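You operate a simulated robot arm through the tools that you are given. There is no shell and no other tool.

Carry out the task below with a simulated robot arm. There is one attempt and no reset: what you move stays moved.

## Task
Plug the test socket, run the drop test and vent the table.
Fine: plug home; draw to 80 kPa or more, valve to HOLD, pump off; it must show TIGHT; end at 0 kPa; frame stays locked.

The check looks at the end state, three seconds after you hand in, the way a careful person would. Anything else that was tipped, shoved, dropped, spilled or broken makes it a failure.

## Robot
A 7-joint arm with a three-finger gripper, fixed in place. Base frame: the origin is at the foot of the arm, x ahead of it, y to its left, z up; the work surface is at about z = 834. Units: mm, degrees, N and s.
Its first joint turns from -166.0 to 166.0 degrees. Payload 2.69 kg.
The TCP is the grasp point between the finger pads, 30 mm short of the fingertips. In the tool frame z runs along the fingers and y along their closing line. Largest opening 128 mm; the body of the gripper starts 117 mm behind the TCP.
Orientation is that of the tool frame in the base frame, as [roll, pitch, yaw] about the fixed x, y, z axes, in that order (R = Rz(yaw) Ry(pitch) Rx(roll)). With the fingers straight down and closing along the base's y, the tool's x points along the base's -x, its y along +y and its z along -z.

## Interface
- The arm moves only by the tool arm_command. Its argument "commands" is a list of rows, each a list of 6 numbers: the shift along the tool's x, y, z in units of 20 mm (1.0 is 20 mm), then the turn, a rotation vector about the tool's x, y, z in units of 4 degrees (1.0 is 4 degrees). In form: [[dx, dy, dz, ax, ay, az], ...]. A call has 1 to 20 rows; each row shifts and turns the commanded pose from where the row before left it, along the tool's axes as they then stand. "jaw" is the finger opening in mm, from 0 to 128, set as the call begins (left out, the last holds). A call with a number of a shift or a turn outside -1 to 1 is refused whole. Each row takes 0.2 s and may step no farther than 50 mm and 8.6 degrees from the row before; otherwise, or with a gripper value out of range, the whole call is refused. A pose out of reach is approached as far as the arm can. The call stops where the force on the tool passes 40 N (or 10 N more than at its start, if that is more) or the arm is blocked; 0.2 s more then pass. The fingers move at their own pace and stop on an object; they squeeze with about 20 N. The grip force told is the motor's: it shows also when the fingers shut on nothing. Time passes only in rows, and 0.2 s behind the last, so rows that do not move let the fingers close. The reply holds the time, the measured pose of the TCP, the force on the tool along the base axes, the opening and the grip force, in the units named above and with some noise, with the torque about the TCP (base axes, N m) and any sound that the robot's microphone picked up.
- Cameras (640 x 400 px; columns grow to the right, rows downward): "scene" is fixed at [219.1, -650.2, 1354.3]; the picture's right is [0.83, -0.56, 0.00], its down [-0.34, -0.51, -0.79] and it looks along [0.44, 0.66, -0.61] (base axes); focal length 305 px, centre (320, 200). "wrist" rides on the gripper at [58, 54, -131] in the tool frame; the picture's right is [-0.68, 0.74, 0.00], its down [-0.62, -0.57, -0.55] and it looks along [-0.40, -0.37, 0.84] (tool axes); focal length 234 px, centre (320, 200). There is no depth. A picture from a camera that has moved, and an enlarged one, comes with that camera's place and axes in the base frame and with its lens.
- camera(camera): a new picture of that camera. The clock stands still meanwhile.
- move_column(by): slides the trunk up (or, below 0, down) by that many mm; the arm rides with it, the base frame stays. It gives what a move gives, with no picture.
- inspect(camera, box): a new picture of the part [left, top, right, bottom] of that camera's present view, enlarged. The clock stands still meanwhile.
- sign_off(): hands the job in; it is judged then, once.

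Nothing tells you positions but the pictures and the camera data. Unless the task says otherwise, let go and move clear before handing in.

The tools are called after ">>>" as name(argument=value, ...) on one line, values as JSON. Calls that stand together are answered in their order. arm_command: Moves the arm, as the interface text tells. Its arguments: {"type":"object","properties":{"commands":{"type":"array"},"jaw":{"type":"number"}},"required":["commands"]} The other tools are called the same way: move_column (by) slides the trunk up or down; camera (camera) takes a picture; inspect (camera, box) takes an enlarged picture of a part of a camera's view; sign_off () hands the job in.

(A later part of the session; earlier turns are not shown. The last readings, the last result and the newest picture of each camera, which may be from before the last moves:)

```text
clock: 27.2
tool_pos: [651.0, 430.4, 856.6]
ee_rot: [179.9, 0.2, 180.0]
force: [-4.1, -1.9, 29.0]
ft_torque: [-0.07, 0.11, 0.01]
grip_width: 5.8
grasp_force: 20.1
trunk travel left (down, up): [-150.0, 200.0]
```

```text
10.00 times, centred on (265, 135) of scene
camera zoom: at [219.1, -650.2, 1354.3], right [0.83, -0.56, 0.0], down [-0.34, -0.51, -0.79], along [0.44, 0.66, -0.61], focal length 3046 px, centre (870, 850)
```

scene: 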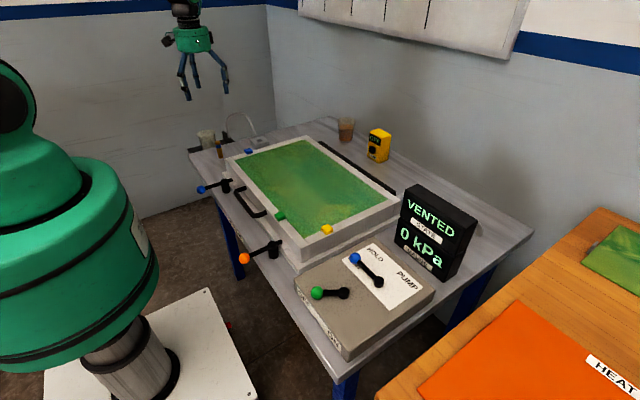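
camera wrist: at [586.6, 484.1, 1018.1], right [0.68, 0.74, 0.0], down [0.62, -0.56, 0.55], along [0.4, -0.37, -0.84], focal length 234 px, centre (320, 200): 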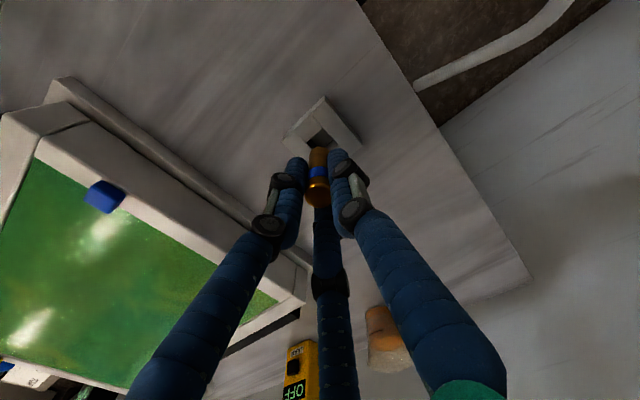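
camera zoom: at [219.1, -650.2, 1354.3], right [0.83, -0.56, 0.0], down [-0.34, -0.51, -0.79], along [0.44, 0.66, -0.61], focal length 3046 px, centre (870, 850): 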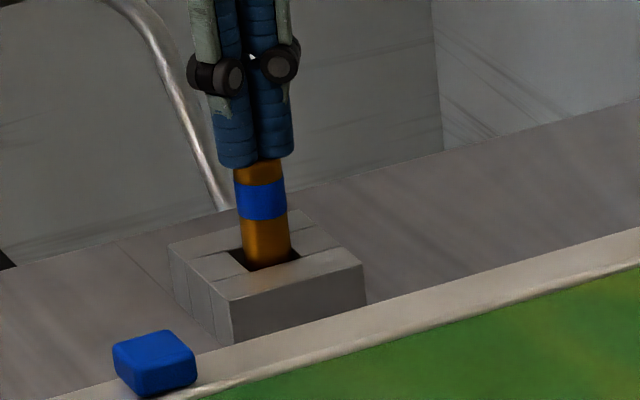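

The pin is firm at 29 N without moving, so the plug is home. Now I'll rise and travel towards the control box, whose valve knob I place near (552, -297) and pump knob near (427, -327).

>>> arm_command(commands=[[0, 0, -0.5, 0, 0, 0], [0, 0, -1, 0, 0, 0], [0, 0, -1, 0, 0, 0], [0, 0, -1, 0, 0, 0], [0, 0, -1, 0, 0, 0], [0, 0, -1, 0, 0, 0], [0, 0, -1, 0, 0, 0], [0, 0, -1, 0, 0, 0], [0, -0.5, -0.5, 0, 0, 0], [0.2, -1, 0, 0, 0, 0], [0.2, -1, 0, 0, 0, 0], [0.2, -1, 0, 0, 0, 0], [0.2, -1, 0, 0, 0, 0], [0.2, -1, 0, 0, 0, 0], [0.2, -1, 0, 0, 0, 0], [0.2, -1, 0, 0, 0, 0], [0.2, -1, 0, 0, 0, 0], [0.2, -1, 0, 0, 0, 0], [0.2, -1, 0, 0, 0, 0]])

>>> arm_command(commands=[[0.2, -1, 0, 0, 0, 0], [0.2, -1, 0, 0, 0, 0], [0.2, -1, 0, 0, 0, 0], [0.2, -1, 0, 0, 0, 0], [0.2, -1, 0, 0, 0, 0], [0.2, -1, 0, 0, 0, 0], [0.2, -1, 0, 0, 0, 0], [0.2, -1, 0, 0, 0, 0], [0.2, -1, 0, 0, 0, 0], [0.2, -1, 0, 0, 0, 0], [0.2, -1, 0, 0, 0, 0], [0.2, -1, 0, 0, 0, 0], [0.2, -1, 0, 0, 0, 0], [0.2, -1, 0, 0, 0, 0], [0.2, -1, 0, 0, 0, 0], [0.2, -1, 0, 0, 0, 0], [0.2, -1, 0, 0, 0, 0], [0.2, -1, 0, 0, 0, 0], [0.2, -1, 0, 0, 0, 0], [0.2, -1, 0, 0, 0, 0]])

>>> camera(camera="scene")

>>> camera(camera="wrist")

```text
clock: 31.2
tool_pos: [610.5, 220.1, 1013.5]
ee_rot: [-180.0, 0.0, -180.0]
force: [0.5, -0.4, -0.6]
ft_torque: [-0.01, 0.02, 0.02]
grip_width: 2.3
grasp_force: 20.2
trunk travel left (down, up): [-150.0, 200.0]
```

```text
clock: 35.4
tool_pos: [530.1, -181.1, 1014.9]
ee_rot: [-180.0, 0.0, 180.0]
force: [0.3, -0.4, 0.3]
ft_torque: [-0.02, -0.01, -0.02]
grip_width: 2.4
grasp_force: 19.4
trunk travel left (down, up): [-150.0, 200.0]
```

```text
taken
```

scene: 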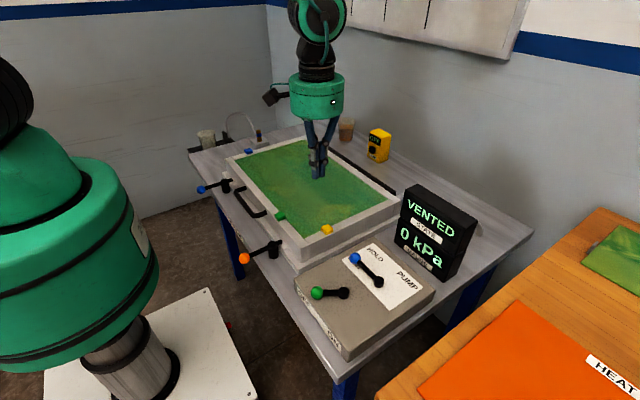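

```text
taken
camera wrist: at [471.4, -127.3, 1145.2], right [0.68, 0.74, 0.0], down [0.62, -0.57, 0.55], along [0.4, -0.37, -0.84], focal length 234 px, centre (320, 200)
```

wrist: 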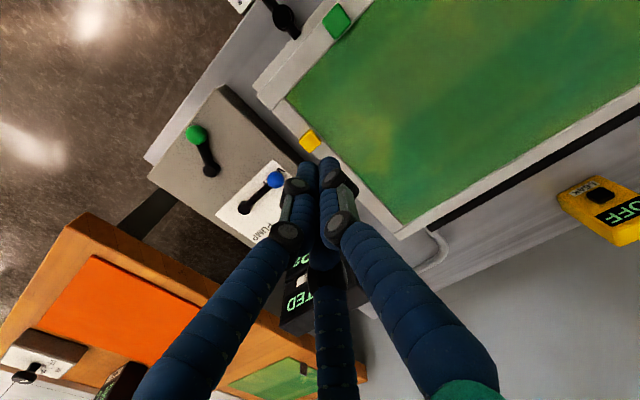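

The plug is visible standing in the socket. I'll move over the control box to get a closer look at the levers.

>>> arm_command(commands=[[0.5, -1, 0, 0, 0, 0], [0.5, -1, 0, 0, 0, 0], [0.5, -1, 0, 0, 0, 0], [0.5, -1, 0, 0, 0, 0], [0.5, -1, 0.2, 0, 0, 0], [0.5, -1, 0.3, 0, 0, 0], [0, 0, 0, 0, 0, 0]])

>>> camera(camera="wrist")

>>> inspect(camera="wrist", box=[180, 60, 380, 200])

>>> inspect(camera="scene", box=[300, 230, 440, 330])

```text
clock: 37.0
tool_pos: [469.0, -302.3, 1004.1]
ee_rot: [180.0, -0.1, 180.0]
force: [-0.5, 0.5, -0.4]
ft_torque: [0.0, 0.02, 0.03]
grip_width: 2.3
grasp_force: 20.2
trunk travel left (down, up): [-150.0, 200.0]
```

```text
taken
camera wrist: at [410.3, -247.9, 1134.5], right [0.68, 0.74, 0.0], down [0.62, -0.57, 0.55], along [0.4, -0.37, -0.84], focal length 234 px, centre (320, 200)
```

wrist: 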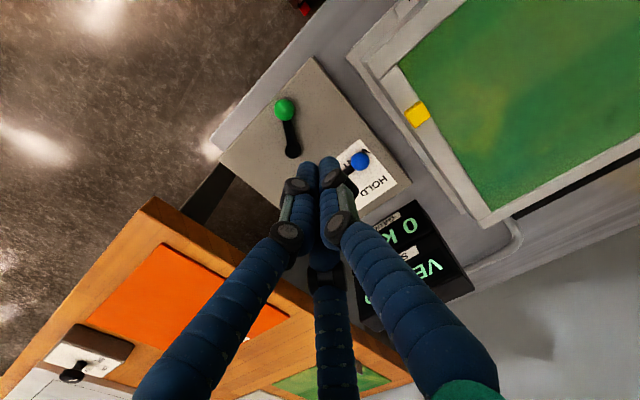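

```text
2.86 times, centred on (280, 130) of wrist
camera zoom: at [410.3, -247.9, 1134.5], right [0.68, 0.74, 0.0], down [0.62, -0.57, 0.55], along [0.4, -0.37, -0.84], focal length 669 px, centre (434, 400)
```

zoom: 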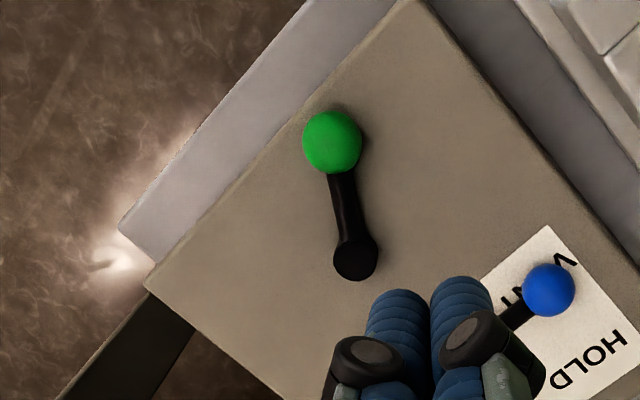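

```text
4.00 times, centred on (370, 280) of scene
camera zoom: at [219.1, -650.2, 1354.3], right [0.83, -0.56, 0.0], down [-0.34, -0.51, -0.79], along [0.44, 0.66, -0.61], focal length 1219 px, centre (120, -120)
```

zoom: 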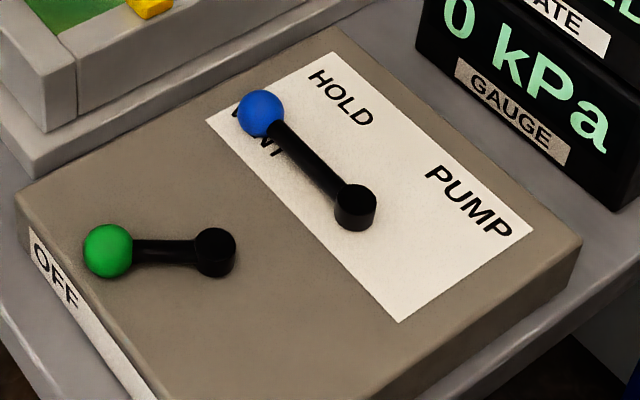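

Refined estimates: the blue knob is at (552, -299, 817) with its pivot at (552, -378), and the green knob is at (427, -326, 818) with its pivot at (473, -357). I'll bring the closed fingers down to the -x side of the blue knob.

>>> arm_command(commands=[[-0.5, 0.02, 1, 0, 0, 0], [-0.5, 0.02, 1, 0, 0, 0], [-0.5, 0.02, 1, 0, 0, 0], [-0.5, 0.02, 1, 0, 0, 0], [-0.5, 0.02, 1, 0, 0, 0], [0, 0, 0.5, 0, 0, 0], [0, 0, 0, 0, 0, 0]])

>>> camera(camera="wrist")

>>> camera(camera="scene")

```text
clock: 38.6
tool_pos: [521.8, -298.6, 893.3]
ee_rot: [180.0, 0.0, -180.0]
force: [0.1, 0.4, 0.4]
ft_torque: [-0.01, 0.0, 0.02]
grip_width: 2.4
grasp_force: 19.7
trunk travel left (down, up): [-150.0, 200.0]
```

```text
taken
camera wrist: at [463.0, -246.1, 1024.3], right [0.68, 0.74, 0.0], down [0.62, -0.56, 0.55], along [0.4, -0.37, -0.84], focal length 234 px, centre (320, 200)
```

wrist: 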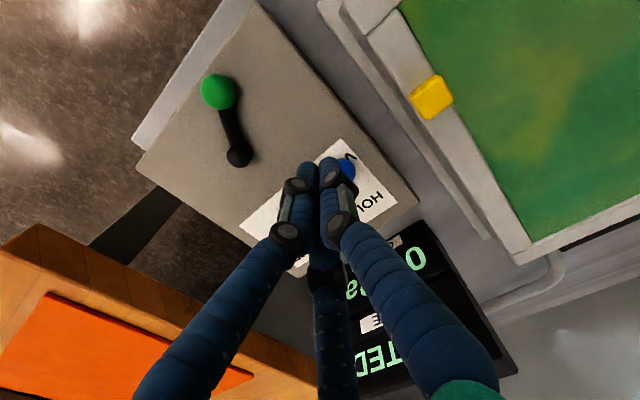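

```text
taken
```

scene: 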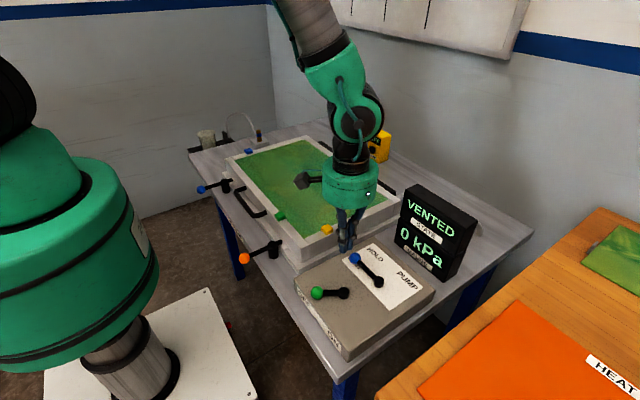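

The display stays visible while I'm here. Descending beside the knob.

>>> arm_command(commands=[[0.05, 0, 0.6, 0, 0, 0], [0, 0, 0.7, 0, 0, 0], [0, 0, 0.6, 0, 0, 0], [0, 0, 0.3, 0, 0, 0], [0, 0, 0.15, 0, 0, 0], [0, 0, 0, 0, 0, 0]])

>>> inspect(camera="scene", box=[310, 210, 430, 310])

>>> inspect(camera="wrist", box=[220, 100, 420, 240])

```text
clock: 40.0
tool_pos: [519.1, -298.6, 847.4]
ee_rot: [179.9, 0.0, -179.9]
force: [-0.5, 0.9, -1.0]
ft_torque: [-0.04, -0.02, 0.02]
grip_width: 2.3
grasp_force: 19.8
trunk travel left (down, up): [-150.0, 200.0]
```

```text
4.00 times, centred on (370, 260) of scene
camera zoom: at [219.1, -650.2, 1354.3], right [0.83, -0.56, 0.0], down [-0.34, -0.51, -0.79], along [0.44, 0.66, -0.61], focal length 1219 px, centre (120, -40)
```

zoom: 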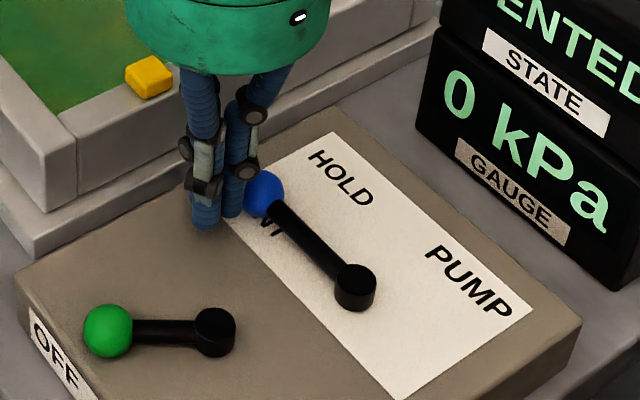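

```text
2.86 times, centred on (320, 170) of wrist
camera zoom: at [461.9, -245.2, 977.9], right [0.68, 0.74, 0.0], down [0.62, -0.56, 0.55], along [0.4, -0.37, -0.84], focal length 669 px, centre (320, 286)
```

zoom: 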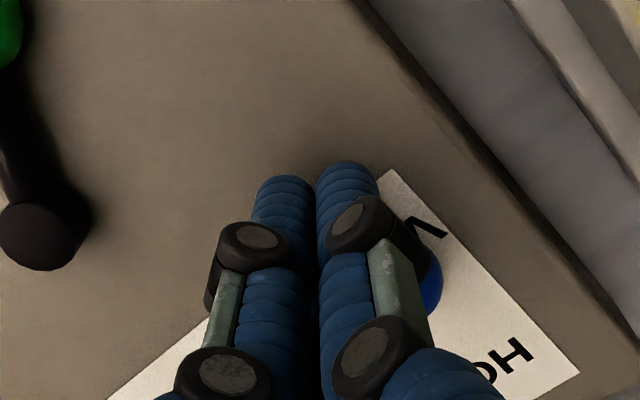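

The fingertips are beside the knob at the right height. I'll start pushing it along its arc towards HOLD/PUMP.

>>> arm_command(commands=[[-0.57, -0.01, 0, 0, 0, 0], [-0.35, 0.06, 0, 0, 0, 0], [-0.35, 0.06, 0, 0, 0, 0], [-0.35, 0, 0, 0, 0, 0], [-0.35, 0, 0, 0, 0, 0]])

>>> inspect(camera="scene", box=[310, 210, 430, 310])

```text
clock: 41.2
tool_pos: [559.0, -296.2, 846.6]
ee_rot: [180.0, -0.1, -180.0]
force: [-0.5, -0.1, -0.1]
ft_torque: [0.04, 0.0, 0.0]
grip_width: 2.4
grasp_force: 20.8
trunk travel left (down, up): [-150.0, 200.0]
```

```text
4.00 times, centred on (370, 260) of scene
camera zoom: at [219.1, -650.2, 1354.3], right [0.83, -0.56, 0.0], down [-0.34, -0.51, -0.79], along [0.44, 0.66, -0.61], focal length 1219 px, centre (120, -40)
```

zoom: 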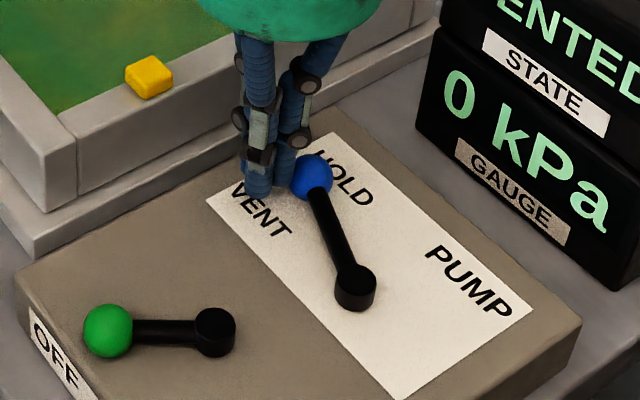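

The lever turns easily with the push (now about 66°). I'll continue round the arc toward PUMP.

>>> arm_command(commands=[[-0.345, -0.065, 0, 0, 0, 0], [-0.345, -0.065, 0, 0, 0, 0], [-0.34, -0.12, 0, 0, 0, 0], [-0.34, -0.12, 0, 0, 0, 0], [-0.31, -0.18, 0, 0, 0, 0], [-0.31, -0.18, 0, 0, 0, 0], [-0.275, -0.23, 0, 0, 0, 0], [-0.275, -0.23, 0, 0, 0, 0], [-0.23, -0.275, 0, 0, 0, 0], [-0.23, -0.275, 0, 0, 0, 0]])

>>> inspect(camera="scene", box=[310, 200, 470, 320])

```text
clock: 43.4
tool_pos: [619.8, -331.7, 846.4]
ee_rot: [-180.0, 0.0, -179.9]
force: [0.2, -0.3, 0.4]
ft_torque: [-0.03, -0.01, -0.01]
grip_width: 2.4
grasp_force: 19.7
trunk travel left (down, up): [-150.0, 200.0]
```

```text
3.33 times, centred on (390, 260) of scene
camera zoom: at [219.1, -650.2, 1354.3], right [0.83, -0.56, 0.0], down [-0.34, -0.51, -0.79], along [0.44, 0.66, -0.61], focal length 1016 px, centre (87, 0)
```

zoom: 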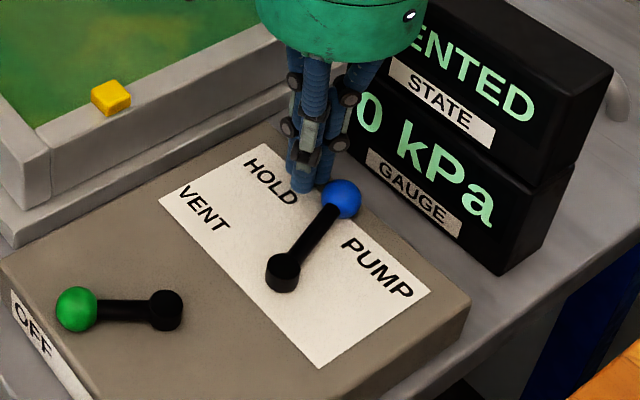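

The lever is past HOLD, at about 16°. I'll continue on to the PUMP mark.

>>> arm_command(commands=[[-0.18, -0.31, 0, 0, 0, 0], [-0.18, -0.31, 0, 0, 0, 0], [-0.12, -0.34, 0, 0, 0, 0], [-0.12, -0.34, 0, 0, 0, 0], [-0.06, -0.35, 0, 0, 0, 0]])

>>> inspect(camera="scene", box=[310, 200, 470, 320])

```text
clock: 44.6
tool_pos: [632.1, -357.2, 847.6]
ee_rot: [179.8, -0.3, -179.8]
force: [0.6, 18.5, 12.3]
ft_torque: [0.36, 0.06, 0.18]
grip_width: 2.4
grasp_force: 20.4
trunk travel left (down, up): [-150.0, 200.0]
stopped in row 5: the force on the tool passed its limit at 50 N (the readings are from after the stop); the commanded pose is now the measured one
```

```text
3.33 times, centred on (390, 260) of scene
camera zoom: at [219.1, -650.2, 1354.3], right [0.83, -0.56, 0.0], down [-0.34, -0.51, -0.79], along [0.44, 0.66, -0.61], focal length 1016 px, centre (87, 0)
```

zoom: 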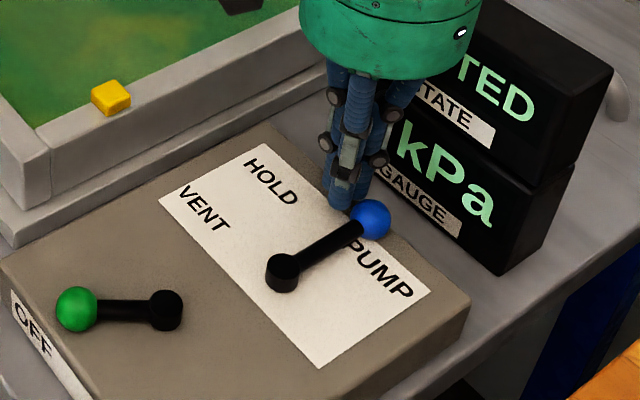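

The lever hit its stop at 0° (PUMP), so VENT is at 90° and HOLD should be at about 45°. I'll back off, rise, and move to the green pump knob.

>>> arm_command(commands=[[0, 0.3, 0, 0, 0, 0], [0, 0.5, 0, 0, 0, 0], [0, 0, -0.8, 0, 0, 0], [0, 0, -0.9, 0, 0, 0], [0, 0, -0.9, 0, 0, 0], [0.9, 0.17, 0, 0, 0, 0], [0.9, 0.17, 0, 0, 0, 0], [0.9, 0.17, 0, 0, 0, 0], [0.9, 0.17, 0, 0, 0, 0], [0.9, 0.17, 0, 0, 0, 0], [0.9, 0.17, 0, 0, 0, 0], [0.9, 0.17, 0, 0, 0, 0], [0.9, 0.17, 0, 0, 0, 0], [0.9, 0.17, 0, 0, 0, 0], [0.9, 0.17, 0, 0, 0, 0], [0, 0, 0, 0, 0, 0]])

>>> camera(camera="scene")

>>> camera(camera="wrist")

```text
clock: 48.0
tool_pos: [451.3, -308.9, 899.7]
ee_rot: [179.8, -0.2, -179.9]
force: [0.5, 0.6, 0.2]
ft_torque: [-0.05, 0.04, 0.0]
grip_width: 2.3
grasp_force: 19.9
trunk travel left (down, up): [-150.0, 200.0]
```

```text
taken
```

scene: 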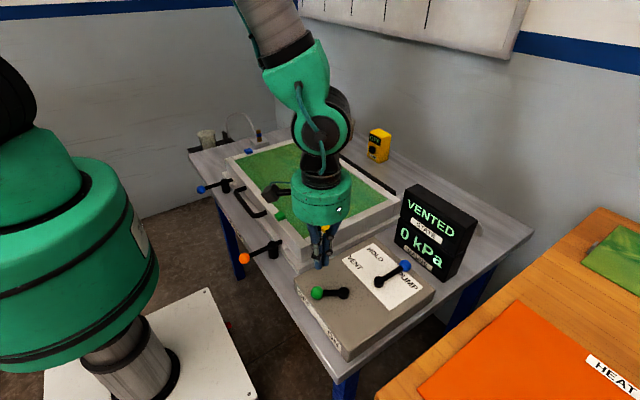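

```text
taken
camera wrist: at [393.0, -257.1, 1030.5], right [0.67, 0.74, 0.0], down [0.62, -0.57, 0.54], along [0.4, -0.37, -0.84], focal length 234 px, centre (320, 200)
```

wrist: 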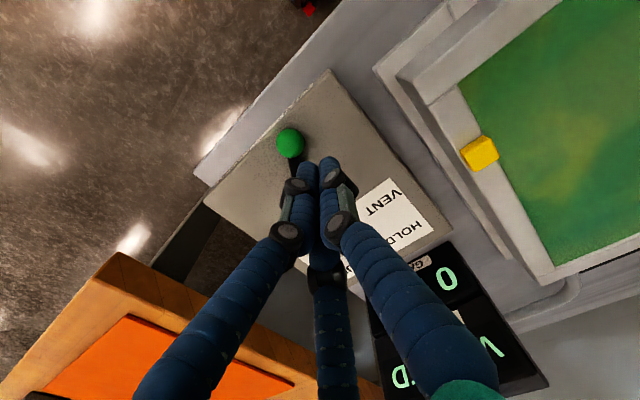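

I'm above and beside the green knob. Descending to knob height.

>>> arm_command(commands=[[0, 0.3, 0.6, 0, 0, 0], [0, 0, 0.7, 0, 0, 0], [0, 0, 0.7, 0, 0, 0], [0, 0, 0.4, 0, 0, 0], [0, 0, 0.2, 0, 0, 0], [0, 0, 0, 0, 0, 0]])

>>> inspect(camera="scene", box=[280, 230, 420, 330])

>>> inspect(camera="wrist", box=[220, 100, 420, 240])

```text
clock: 49.4
tool_pos: [452.4, -302.4, 846.3]
ee_rot: [179.7, -0.2, -179.9]
force: [0.3, -0.9, 0.8]
ft_torque: [0.01, 0.03, 0.01]
grip_width: 2.2
grasp_force: 19.7
trunk travel left (down, up): [-150.0, 200.0]
```

```text
4.00 times, centred on (350, 280) of scene
camera zoom: at [219.1, -650.2, 1354.3], right [0.83, -0.56, 0.0], down [-0.34, -0.51, -0.79], along [0.44, 0.66, -0.61], focal length 1219 px, centre (200, -120)
```

zoom: 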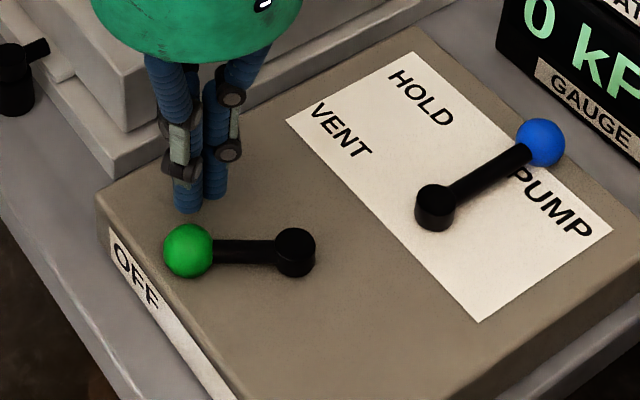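

```text
2.86 times, centred on (320, 170) of wrist
camera zoom: at [393.9, -250.1, 977.7], right [0.67, 0.74, 0.0], down [0.62, -0.57, 0.54], along [0.4, -0.37, -0.84], focal length 669 px, centre (320, 286)
```

zoom: 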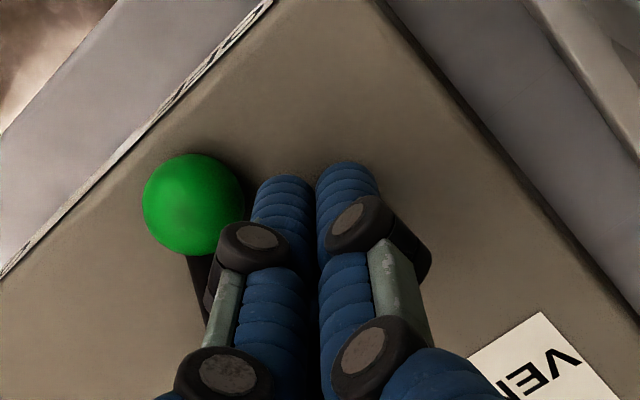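

The finger is on the +y side of the green knob. I'll push it around toward ON.

>>> arm_command(commands=[[0.455, -0.19, 0, 0, 0, 0], [0.43, -0.3, 0, 0, 0, 0], [0.37, -0.37, 0, 0, 0, 0], [0.3, -0.43, 0, 0, 0, 0], [0.22, -0.475, 0, 0, 0, 0], [0.135, -0.505, 0, 0, 0, 0]])

>>> inspect(camera="scene", box=[280, 190, 480, 330])

```text
clock: 50.8
tool_pos: [414.8, -347.9, 846.3]
ee_rot: [179.8, -0.3, -179.8]
force: [0.5, -0.3, 0.2]
ft_torque: [0.01, 0.01, 0.0]
grip_width: 2.2
grasp_force: 20.2
trunk travel left (down, up): [-150.0, 200.0]
```

```text
2.86 times, centred on (380, 260) of scene
camera zoom: at [219.1, -650.2, 1354.3], right [0.83, -0.56, 0.0], down [-0.34, -0.51, -0.79], along [0.44, 0.66, -0.61], focal length 870 px, centre (149, 29)
```

zoom: 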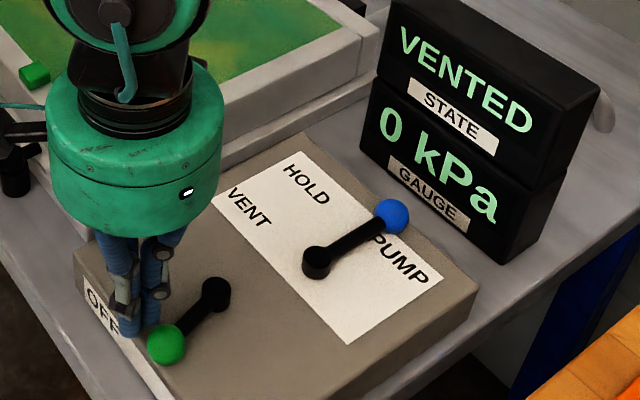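

The lever is at about 194°, with no resistance yet. I'll continue carefully toward the ON stop.

>>> arm_command(commands=[[0.03, -0.26, 0, 0, 0, 0], [0.01, -0.26, 0, 0, 0, 0], [-0.01, -0.2, 0, 0, 0, 0]])

>>> inspect(camera="scene", box=[280, 190, 480, 330])

```text
clock: 51.6
tool_pos: [413.6, -363.2, 846.0]
ee_rot: [179.8, -0.2, -179.9]
force: [-0.3, -0.2, 0.2]
ft_torque: [-0.01, 0.03, 0.0]
grip_width: 2.4
grasp_force: 19.9
trunk travel left (down, up): [-150.0, 200.0]
```

```text
2.86 times, centred on (380, 260) of scene
camera zoom: at [219.1, -650.2, 1354.3], right [0.83, -0.56, 0.0], down [-0.34, -0.51, -0.79], along [0.44, 0.66, -0.61], focal length 870 px, centre (149, 29)
```

zoom: 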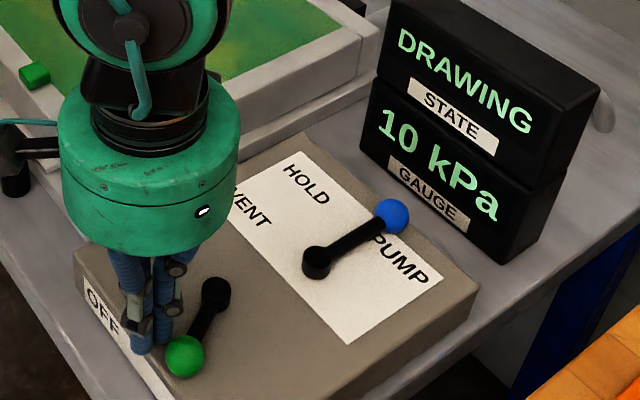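

The pump is on: DRAWING at 10 kPa. I'll lift clear and move over to the far side (-y) of the blue valve knob.

>>> arm_command(commands=[[0, 0.4, 0, 0, 0, 0], [0, 0, -0.8, 0, 0, 0], [0, 0, -0.9, 0, 0, 0], [0, 0, -0.9, 0, 0, 0], [-0.95, -0.26, 0, 0, 0, 0], [-0.95, -0.26, 0, 0, 0, 0], [-0.95, -0.26, 0, 0, 0, 0], [-0.95, -0.26, 0, 0, 0, 0], [-0.95, -0.26, 0, 0, 0, 0], [-0.95, -0.26, 0, 0, 0, 0], [-0.95, -0.26, 0, 0, 0, 0], [-0.95, -0.26, 0, 0, 0, 0], [-0.95, -0.26, 0, 0, 0, 0], [-0.95, -0.26, 0, 0, 0, 0], [-0.95, -0.26, 0, 0, 0, 0]])

>>> camera(camera="scene")

>>> camera(camera="wrist")

```text
clock: 54.8
tool_pos: [621.9, -412.9, 896.1]
ee_rot: [179.7, -0.2, -180.0]
force: [-0.6, 0.2, -0.5]
ft_torque: [0.0, -0.02, 0.02]
grip_width: 2.2
grasp_force: 19.9
trunk travel left (down, up): [-150.0, 200.0]
```

```text
taken
```

scene: 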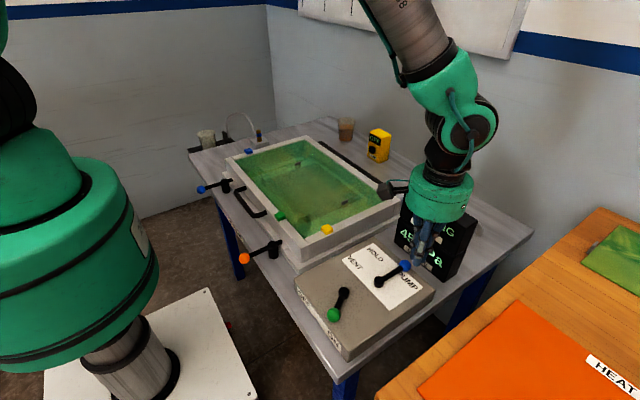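

```text
taken
camera wrist: at [564.4, -360.5, 1027.6], right [0.67, 0.74, 0.0], down [0.62, -0.57, 0.54], along [0.4, -0.37, -0.84], focal length 234 px, centre (320, 200)
```

wrist: 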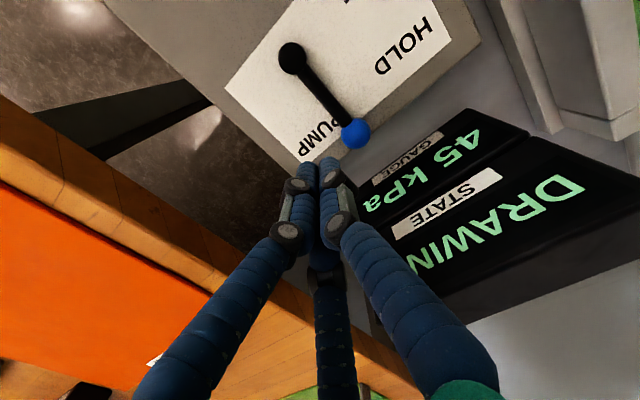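

The wrist camera shows DRAWING at 45 kPa. While it draws, I'll descend beside the valve knob.

>>> arm_command(commands=[[-0.15, 0, 0.6, 0, 0, 0], [0, 0, 0.7, 0, 0, 0], [0, 0, 0.6, 0, 0, 0], [0, 0, 0.4, 0, 0, 0], [0, 0, 0.15, 0, 0, 0], [0, 0, 0, 0, 0, 0]])

>>> camera(camera="wrist")

>>> inspect(camera="scene", box=[310, 200, 470, 320])

```text
clock: 56.2
tool_pos: [624.2, -412.6, 847.3]
ee_rot: [179.7, -0.2, -179.8]
force: [-0.2, 0.1, 0.2]
ft_torque: [-0.04, 0.01, 0.01]
grip_width: 2.1
grasp_force: 19.8
trunk travel left (down, up): [-150.0, 200.0]
```

```text
taken
camera wrist: at [566.4, -359.5, 979.5], right [0.67, 0.74, 0.0], down [0.62, -0.57, 0.54], along [0.4, -0.37, -0.84], focal length 234 px, centre (320, 200)
```

wrist: 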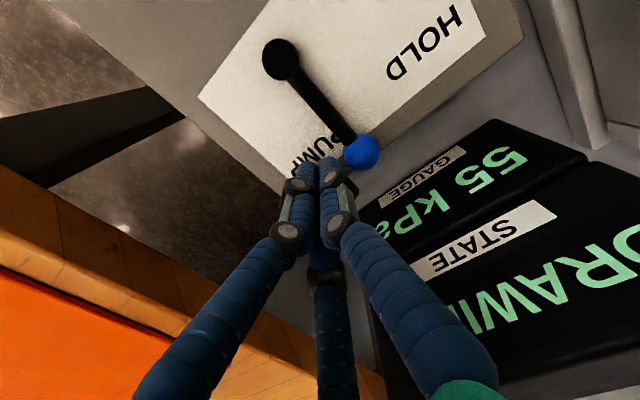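

```text
3.33 times, centred on (390, 260) of scene
camera zoom: at [219.1, -650.2, 1354.3], right [0.83, -0.56, 0.0], down [-0.34, -0.51, -0.79], along [0.44, 0.66, -0.61], focal length 1016 px, centre (87, 0)
```

zoom: 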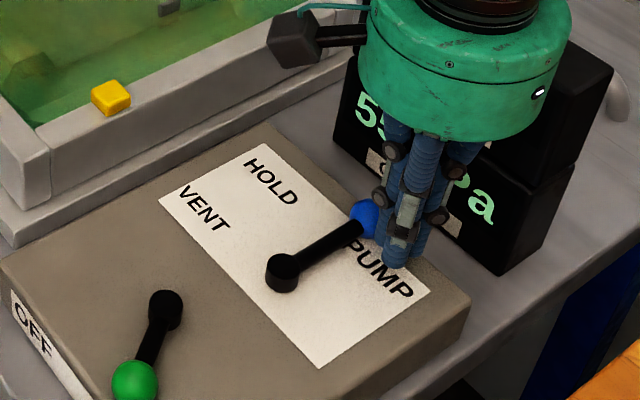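

Gauge at 55 kPa and rising. I'll wait here for it to pass 80.

>>> arm_command(commands=[[0, 0, 0, 0, 0, 0], [0, 0, 0, 0, 0, 0], [0, 0, 0, 0, 0, 0], [0, 0, 0, 0, 0, 0], [0, 0, 0, 0, 0, 0], [0, 0, 0, 0, 0, 0], [0, 0, 0, 0, 0, 0], [0, 0, 0, 0, 0, 0], [0, 0, 0, 0, 0, 0], [0, 0, 0, 0, 0, 0], [0, 0, 0, 0, 0, 0], [0, 0, 0, 0, 0, 0], [0, 0, 0, 0, 0, 0], [0, 0, 0, 0, 0, 0], [0, 0, 0, 0, 0, 0], [0, 0, 0, 0, 0, 0], [0, 0, 0, 0, 0, 0], [0, 0, 0, 0, 0, 0], [0, 0, 0, 0, 0, 0], [0, 0, 0, 0, 0, 0]])

>>> inspect(camera="wrist", box=[240, 0, 640, 400])

```text
clock: 60.4
tool_pos: [624.9, -411.9, 848.3]
ee_rot: [179.8, -0.2, -179.9]
force: [-0.4, -0.5, 0.0]
ft_torque: [-0.01, -0.05, -0.02]
grip_width: 2.3
grasp_force: 20.3
trunk travel left (down, up): [-150.0, 200.0]
```

```text
1.00 times, centred on (440, 200) of wrist (not enlarged: the box is as wide or as high as the picture)
camera zoom: at [566.4, -359.4, 979.7], right [0.67, 0.74, 0.0], down [0.62, -0.57, 0.54], along [0.4, -0.37, -0.84], focal length 234 px, centre (200, 200)
```

zoom: 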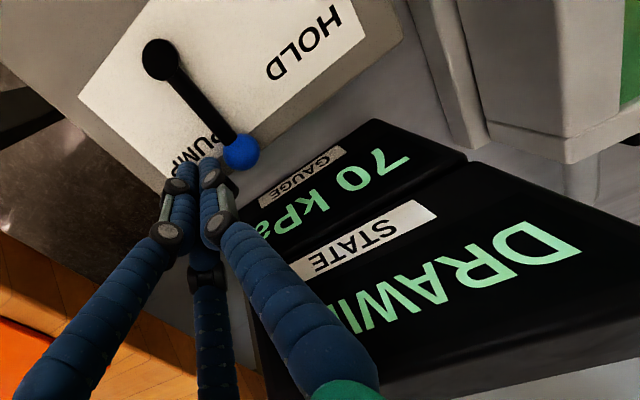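

70 kPa and rising more slowly. Waiting further.

>>> arm_command(commands=[[0, 0, 0, 0, 0, 0], [0, 0, 0, 0, 0, 0], [0, 0, 0, 0, 0, 0], [0, 0, 0, 0, 0, 0], [0, 0, 0, 0, 0, 0], [0, 0, 0, 0, 0, 0], [0, 0, 0, 0, 0, 0], [0, 0, 0, 0, 0, 0], [0, 0, 0, 0, 0, 0], [0, 0, 0, 0, 0, 0], [0, 0, 0, 0, 0, 0], [0, 0, 0, 0, 0, 0], [0, 0, 0, 0, 0, 0], [0, 0, 0, 0, 0, 0], [0, 0, 0, 0, 0, 0], [0, 0, 0, 0, 0, 0], [0, 0, 0, 0, 0, 0], [0, 0, 0, 0, 0, 0], [0, 0, 0, 0, 0, 0], [0, 0, 0, 0, 0, 0]])

>>> inspect(camera="wrist", box=[320, 80, 640, 360])

```text
clock: 64.6
tool_pos: [625.6, -412.0, 847.5]
ee_rot: [179.9, -0.2, -179.8]
force: [0.3, -0.5, 0.0]
ft_torque: [0.02, 0.01, 0.0]
grip_width: 2.2
grasp_force: 20.5
trunk travel left (down, up): [-150.0, 200.0]
```

```text
1.43 times, centred on (480, 220) of wrist
camera zoom: at [566.4, -359.4, 979.6], right [0.67, 0.74, 0.0], down [0.62, -0.57, 0.54], along [0.4, -0.37, -0.84], focal length 334 px, centre (91, 171)
```

zoom: 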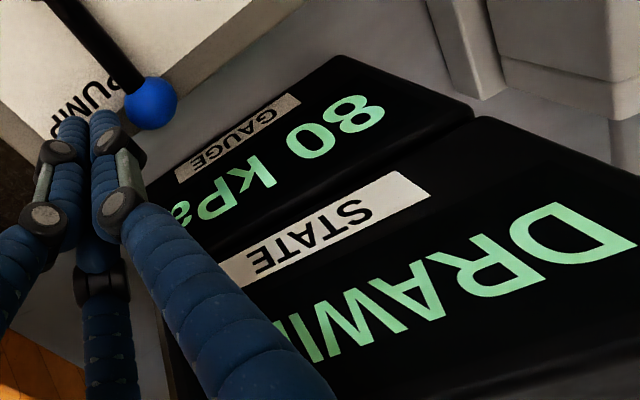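

Gauge shows 80, but it seems to step in fives, so I'll wait for a safe margin.

>>> arm_command(commands=[[0, 0, 0, 0, 0, 0], [0, 0, 0, 0, 0, 0], [0, 0, 0, 0, 0, 0], [0, 0, 0, 0, 0, 0], [0, 0, 0, 0, 0, 0], [0, 0, 0, 0, 0, 0], [0, 0, 0, 0, 0, 0], [0, 0, 0, 0, 0, 0], [0, 0, 0, 0, 0, 0], [0, 0, 0, 0, 0, 0], [0, 0, 0, 0, 0, 0], [0, 0, 0, 0, 0, 0], [0, 0, 0, 0, 0, 0], [0, 0, 0, 0, 0, 0], [0, 0, 0, 0, 0, 0], [0, 0, 0, 0, 0, 0], [0, 0, 0, 0, 0, 0], [0, 0, 0, 0, 0, 0], [0, 0, 0, 0, 0, 0], [0, 0, 0, 0, 0, 0]])

>>> inspect(camera="wrist", box=[320, 80, 640, 360])

```text
clock: 68.8
tool_pos: [623.5, -411.6, 849.1]
ee_rot: [179.7, -0.1, -179.9]
force: [0.7, -0.3, -0.2]
ft_torque: [0.0, -0.01, 0.0]
grip_width: 2.5
grasp_force: 19.6
trunk travel left (down, up): [-150.0, 200.0]
```

```text
1.43 times, centred on (480, 220) of wrist
camera zoom: at [566.4, -359.4, 979.7], right [0.67, 0.74, 0.0], down [0.62, -0.57, 0.54], along [0.4, -0.37, -0.84], focal length 334 px, centre (91, 171)
```

zoom: 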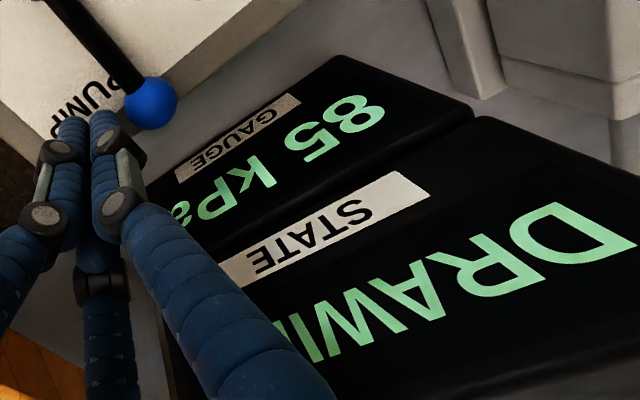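

85 kPa. I'll wait a few more seconds for margin before switching to HOLD.

>>> arm_command(commands=[[0, 0, 0, 0, 0, 0], [0, 0, 0, 0, 0, 0], [0, 0, 0, 0, 0, 0], [0, 0, 0, 0, 0, 0], [0, 0, 0, 0, 0, 0], [0, 0, 0, 0, 0, 0], [0, 0, 0, 0, 0, 0], [0, 0, 0, 0, 0, 0], [0, 0, 0, 0, 0, 0], [0, 0, 0, 0, 0, 0], [0, 0, 0, 0, 0, 0], [0, 0, 0, 0, 0, 0], [0, 0, 0, 0, 0, 0], [0, 0, 0, 0, 0, 0], [0, 0, 0, 0, 0, 0], [0, 0, 0, 0, 0, 0], [0, 0, 0, 0, 0, 0], [0, 0, 0, 0, 0, 0], [0, 0, 0, 0, 0, 0], [0, 0, 0, 0, 0, 0]])

>>> inspect(camera="wrist", box=[320, 80, 640, 360])

```text
clock: 73.0
tool_pos: [624.7, -411.1, 849.1]
ee_rot: [179.8, -0.2, -179.9]
force: [-0.1, -0.2, -0.2]
ft_torque: [-0.02, 0.0, -0.04]
grip_width: 2.1
grasp_force: 19.9
trunk travel left (down, up): [-150.0, 200.0]
```

```text
1.43 times, centred on (480, 220) of wrist
camera zoom: at [566.4, -359.4, 979.7], right [0.67, 0.74, 0.0], down [0.62, -0.57, 0.54], along [0.4, -0.37, -0.84], focal length 334 px, centre (91, 171)
```

zoom: 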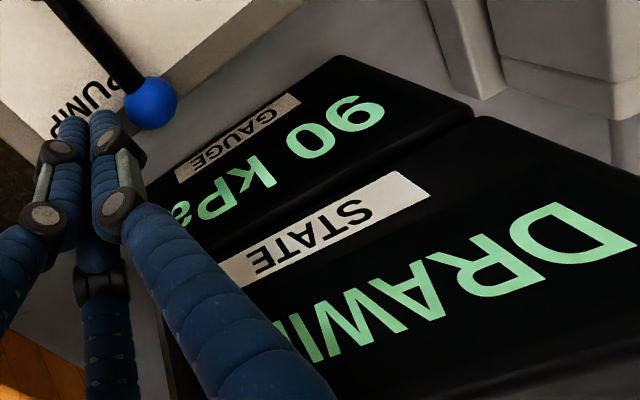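

90 kPa. Now I'll push the valve lever back toward HOLD, stopping short to check the angle.

>>> arm_command(commands=[[-0.16, 0.32, 0, 0, 0, 0], [-0.16, 0.32, 0, 0, 0, 0], [-0.06, 0.35, 0, 0, 0, 0], [-0.06, 0.35, 0, 0, 0, 0], [0, 0.355, 0, 0, 0, 0], [0, 0.355, 0, 0, 0, 0], [0.06, 0.35, 0, 0, 0, 0]])

>>> inspect(camera="scene", box=[310, 200, 470, 320])

>>> camera(camera="wrist")

```text
clock: 74.6
tool_pos: [632.0, -362.5, 849.8]
ee_rot: [179.8, -0.3, -179.8]
force: [0.0, -0.3, 0.4]
ft_torque: [0.0, 0.01, 0.0]
grip_width: 2.3
grasp_force: 20.3
trunk travel left (down, up): [-150.0, 200.0]
```

```text
3.33 times, centred on (390, 260) of scene
camera zoom: at [219.1, -650.2, 1354.3], right [0.83, -0.56, 0.0], down [-0.34, -0.51, -0.79], along [0.44, 0.66, -0.61], focal length 1016 px, centre (87, 0)
```

zoom: 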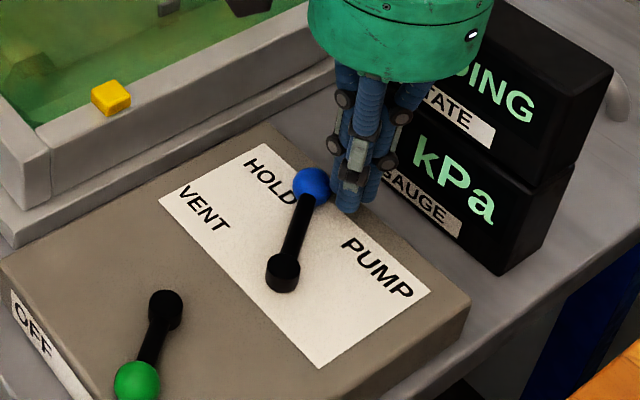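

```text
taken
camera wrist: at [574.2, -310.5, 980.5], right [0.67, 0.74, 0.0], down [0.62, -0.57, 0.54], along [0.4, -0.37, -0.84], focal length 234 px, centre (320, 200)
```

wrist: 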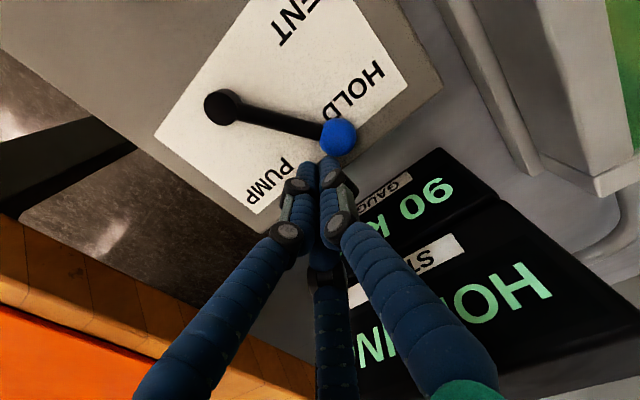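

State already reads HOLDING at 90 kPa with the lever at about 33°. I'll nudge it nearer the middle of HOLD (45°).

>>> arm_command(commands=[[0.05, 0.25, 0, 0, 0, 0], [0.07, 0.25, 0, 0, 0, 0], [0.08, 0.2, 0, 0, 0, 0]])

>>> inspect(camera="scene", box=[310, 200, 470, 320])

>>> camera(camera="wrist")

```text
clock: 75.4
tool_pos: [628.2, -348.8, 849.7]
ee_rot: [179.9, -0.1, -180.0]
force: [-0.1, -0.1, -0.3]
ft_torque: [0.0, 0.0, 0.01]
grip_width: 2.4
grasp_force: 20.0
trunk travel left (down, up): [-150.0, 200.0]
```

```text
3.33 times, centred on (390, 260) of scene
camera zoom: at [219.1, -650.2, 1354.3], right [0.83, -0.56, 0.0], down [-0.34, -0.51, -0.79], along [0.44, 0.66, -0.61], focal length 1016 px, centre (87, 0)
```

zoom: 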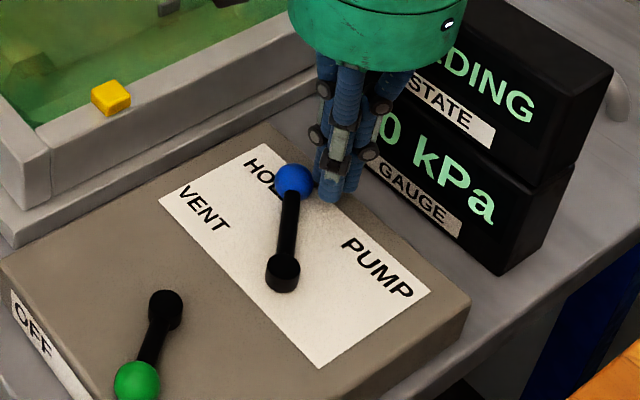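

```text
taken
camera wrist: at [570.6, -297.0, 980.4], right [0.68, 0.74, 0.0], down [0.62, -0.57, 0.54], along [0.4, -0.37, -0.84], focal length 234 px, centre (320, 200)
```

wrist: 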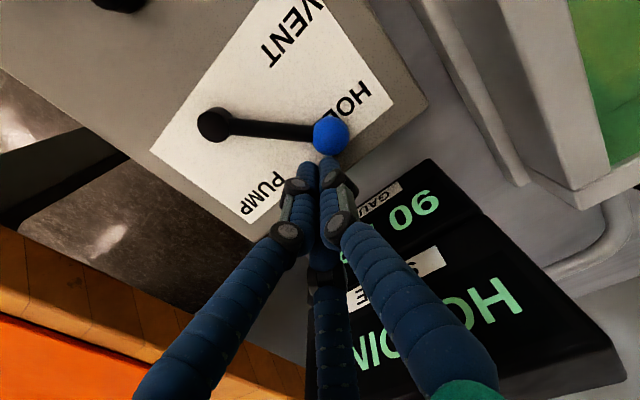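

HOLDING at 90 kPa with the lever centred on HOLD. Next I'll switch the pump off: back away, rise, and go to the -y side of the green knob.

>>> arm_command(commands=[[-0.1, -0.4, 0, 0, 0, 0], [0, 0, -0.8, 0, 0, 0], [0, 0, -0.9, 0, 0, 0], [0, 0, -0.9, 0, 0, 0], [0.92, -0.28, 0, 0, 0, 0], [0.92, -0.28, 0, 0, 0, 0], [0.92, -0.28, 0, 0, 0, 0], [0.92, -0.28, 0, 0, 0, 0], [0.92, -0.28, 0, 0, 0, 0], [0.92, -0.28, 0, 0, 0, 0], [0.92, -0.28, 0, 0, 0, 0], [0.92, -0.28, 0, 0, 0, 0], [0.92, -0.28, 0, 0, 0, 0], [0.92, -0.28, 0, 0, 0, 0]])

>>> camera(camera="wrist")

>>> camera(camera="scene")

```text
clock: 78.4
tool_pos: [445.5, -415.1, 900.8]
ee_rot: [179.7, -0.1, -179.8]
force: [0.2, 0.7, 0.0]
ft_torque: [0.01, 0.02, 0.01]
grip_width: 2.4
grasp_force: 20.7
trunk travel left (down, up): [-150.0, 200.0]
```

```text
taken
camera wrist: at [387.9, -361.8, 1033.0], right [0.68, 0.74, 0.0], down [0.62, -0.57, 0.54], along [0.4, -0.37, -0.84], focal length 234 px, centre (320, 200)
```

wrist: 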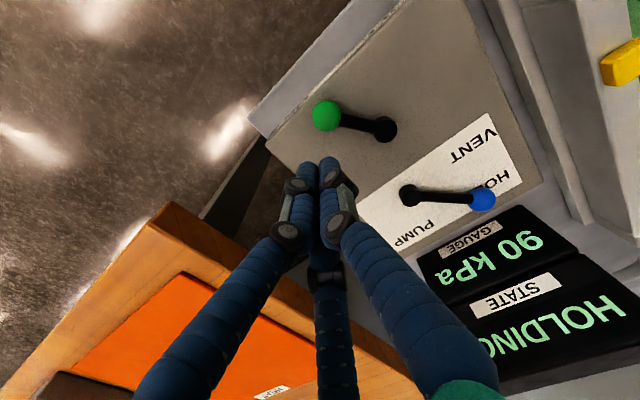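

```text
taken
```

scene: 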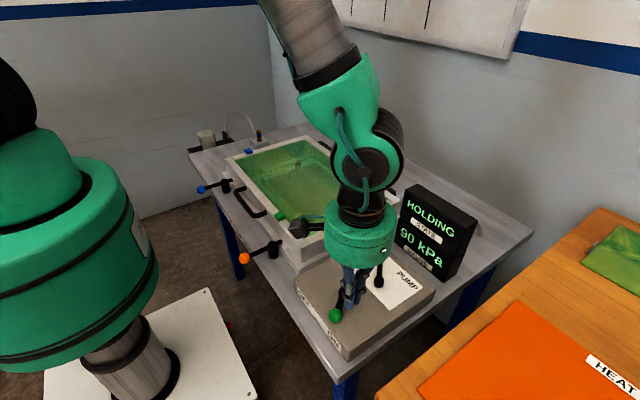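

It's holding at 90 kPa. I'll descend on the -y side of the green knob.

>>> arm_command(commands=[[0, 0, 0.7, 0, 0, 0], [0, 0, 0.8, 0, 0, 0], [0, 0, 0.7, 0, 0, 0], [0, 0, 0.3, 0, 0, 0], [0, 0, 0.15, 0, 0, 0], [0, 0, 0, 0, 0, 0]])

>>> inspect(camera="scene", box=[280, 210, 460, 340])

>>> inspect(camera="wrist", box=[220, 60, 420, 200])

```text
clock: 79.8
tool_pos: [446.7, -413.9, 846.5]
ee_rot: [179.9, -0.3, -179.9]
force: [0.3, -0.1, -0.3]
ft_torque: [0.01, 0.02, 0.02]
grip_width: 2.3
grasp_force: 19.8
trunk travel left (down, up): [-150.0, 200.0]
```

```text
3.08 times, centred on (370, 275) of scene
camera zoom: at [219.1, -650.2, 1354.3], right [0.83, -0.56, 0.0], down [-0.34, -0.51, -0.79], along [0.44, 0.66, -0.61], focal length 937 px, centre (166, -31)
```

zoom: 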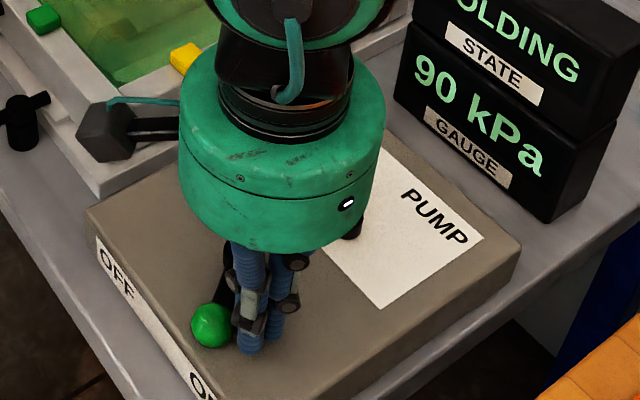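

```text
2.86 times, centred on (320, 130) of wrist
camera zoom: at [388.4, -361.5, 978.7], right [0.67, 0.74, 0.0], down [0.62, -0.57, 0.54], along [0.4, -0.37, -0.84], focal length 669 px, centre (320, 400)
```

zoom: 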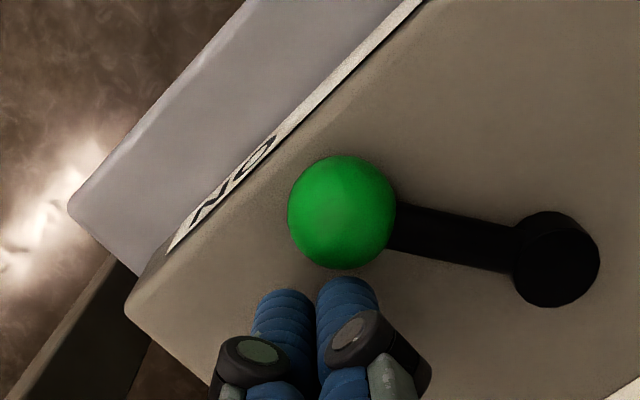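

Positioned right next to the knob on the ON side. Pushing it back toward OFF, stopping short of the end to check.

>>> arm_command(commands=[[0.39, 0.335, 0, 0, 0, 0], [0.4, 0.335, 0, 0, 0, 0], [0.335, 0.4, 0, 0, 0, 0], [0.265, 0.45, 0, 0, 0, 0], [0.18, 0.495, 0, 0, 0, 0], [0.09, 0.45, 0, 0, 0, 0]])

>>> inspect(camera="scene", box=[280, 210, 460, 340])

>>> inspect(camera="wrist", box=[220, 60, 420, 200])

```text
clock: 81.2
tool_pos: [412.9, -364.2, 848.7]
ee_rot: [179.7, -0.3, -179.9]
force: [0.5, 0.4, -0.6]
ft_torque: [-0.04, 0.06, 0.02]
grip_width: 2.5
grasp_force: 20.0
trunk travel left (down, up): [-150.0, 200.0]
```

```text
3.08 times, centred on (370, 275) of scene
camera zoom: at [219.1, -650.2, 1354.3], right [0.83, -0.56, 0.0], down [-0.34, -0.51, -0.79], along [0.44, 0.66, -0.61], focal length 937 px, centre (166, -31)
```

zoom: 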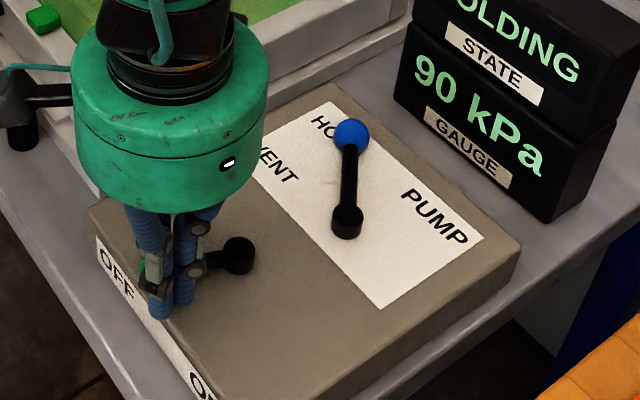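

```text
2.86 times, centred on (320, 130) of wrist
camera zoom: at [355.6, -312.3, 980.4], right [0.67, 0.74, 0.0], down [0.62, -0.57, 0.54], along [0.4, -0.37, -0.84], focal length 669 px, centre (320, 400)
```

zoom: 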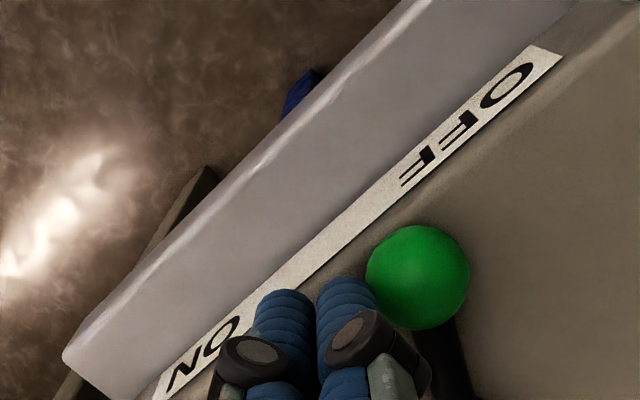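

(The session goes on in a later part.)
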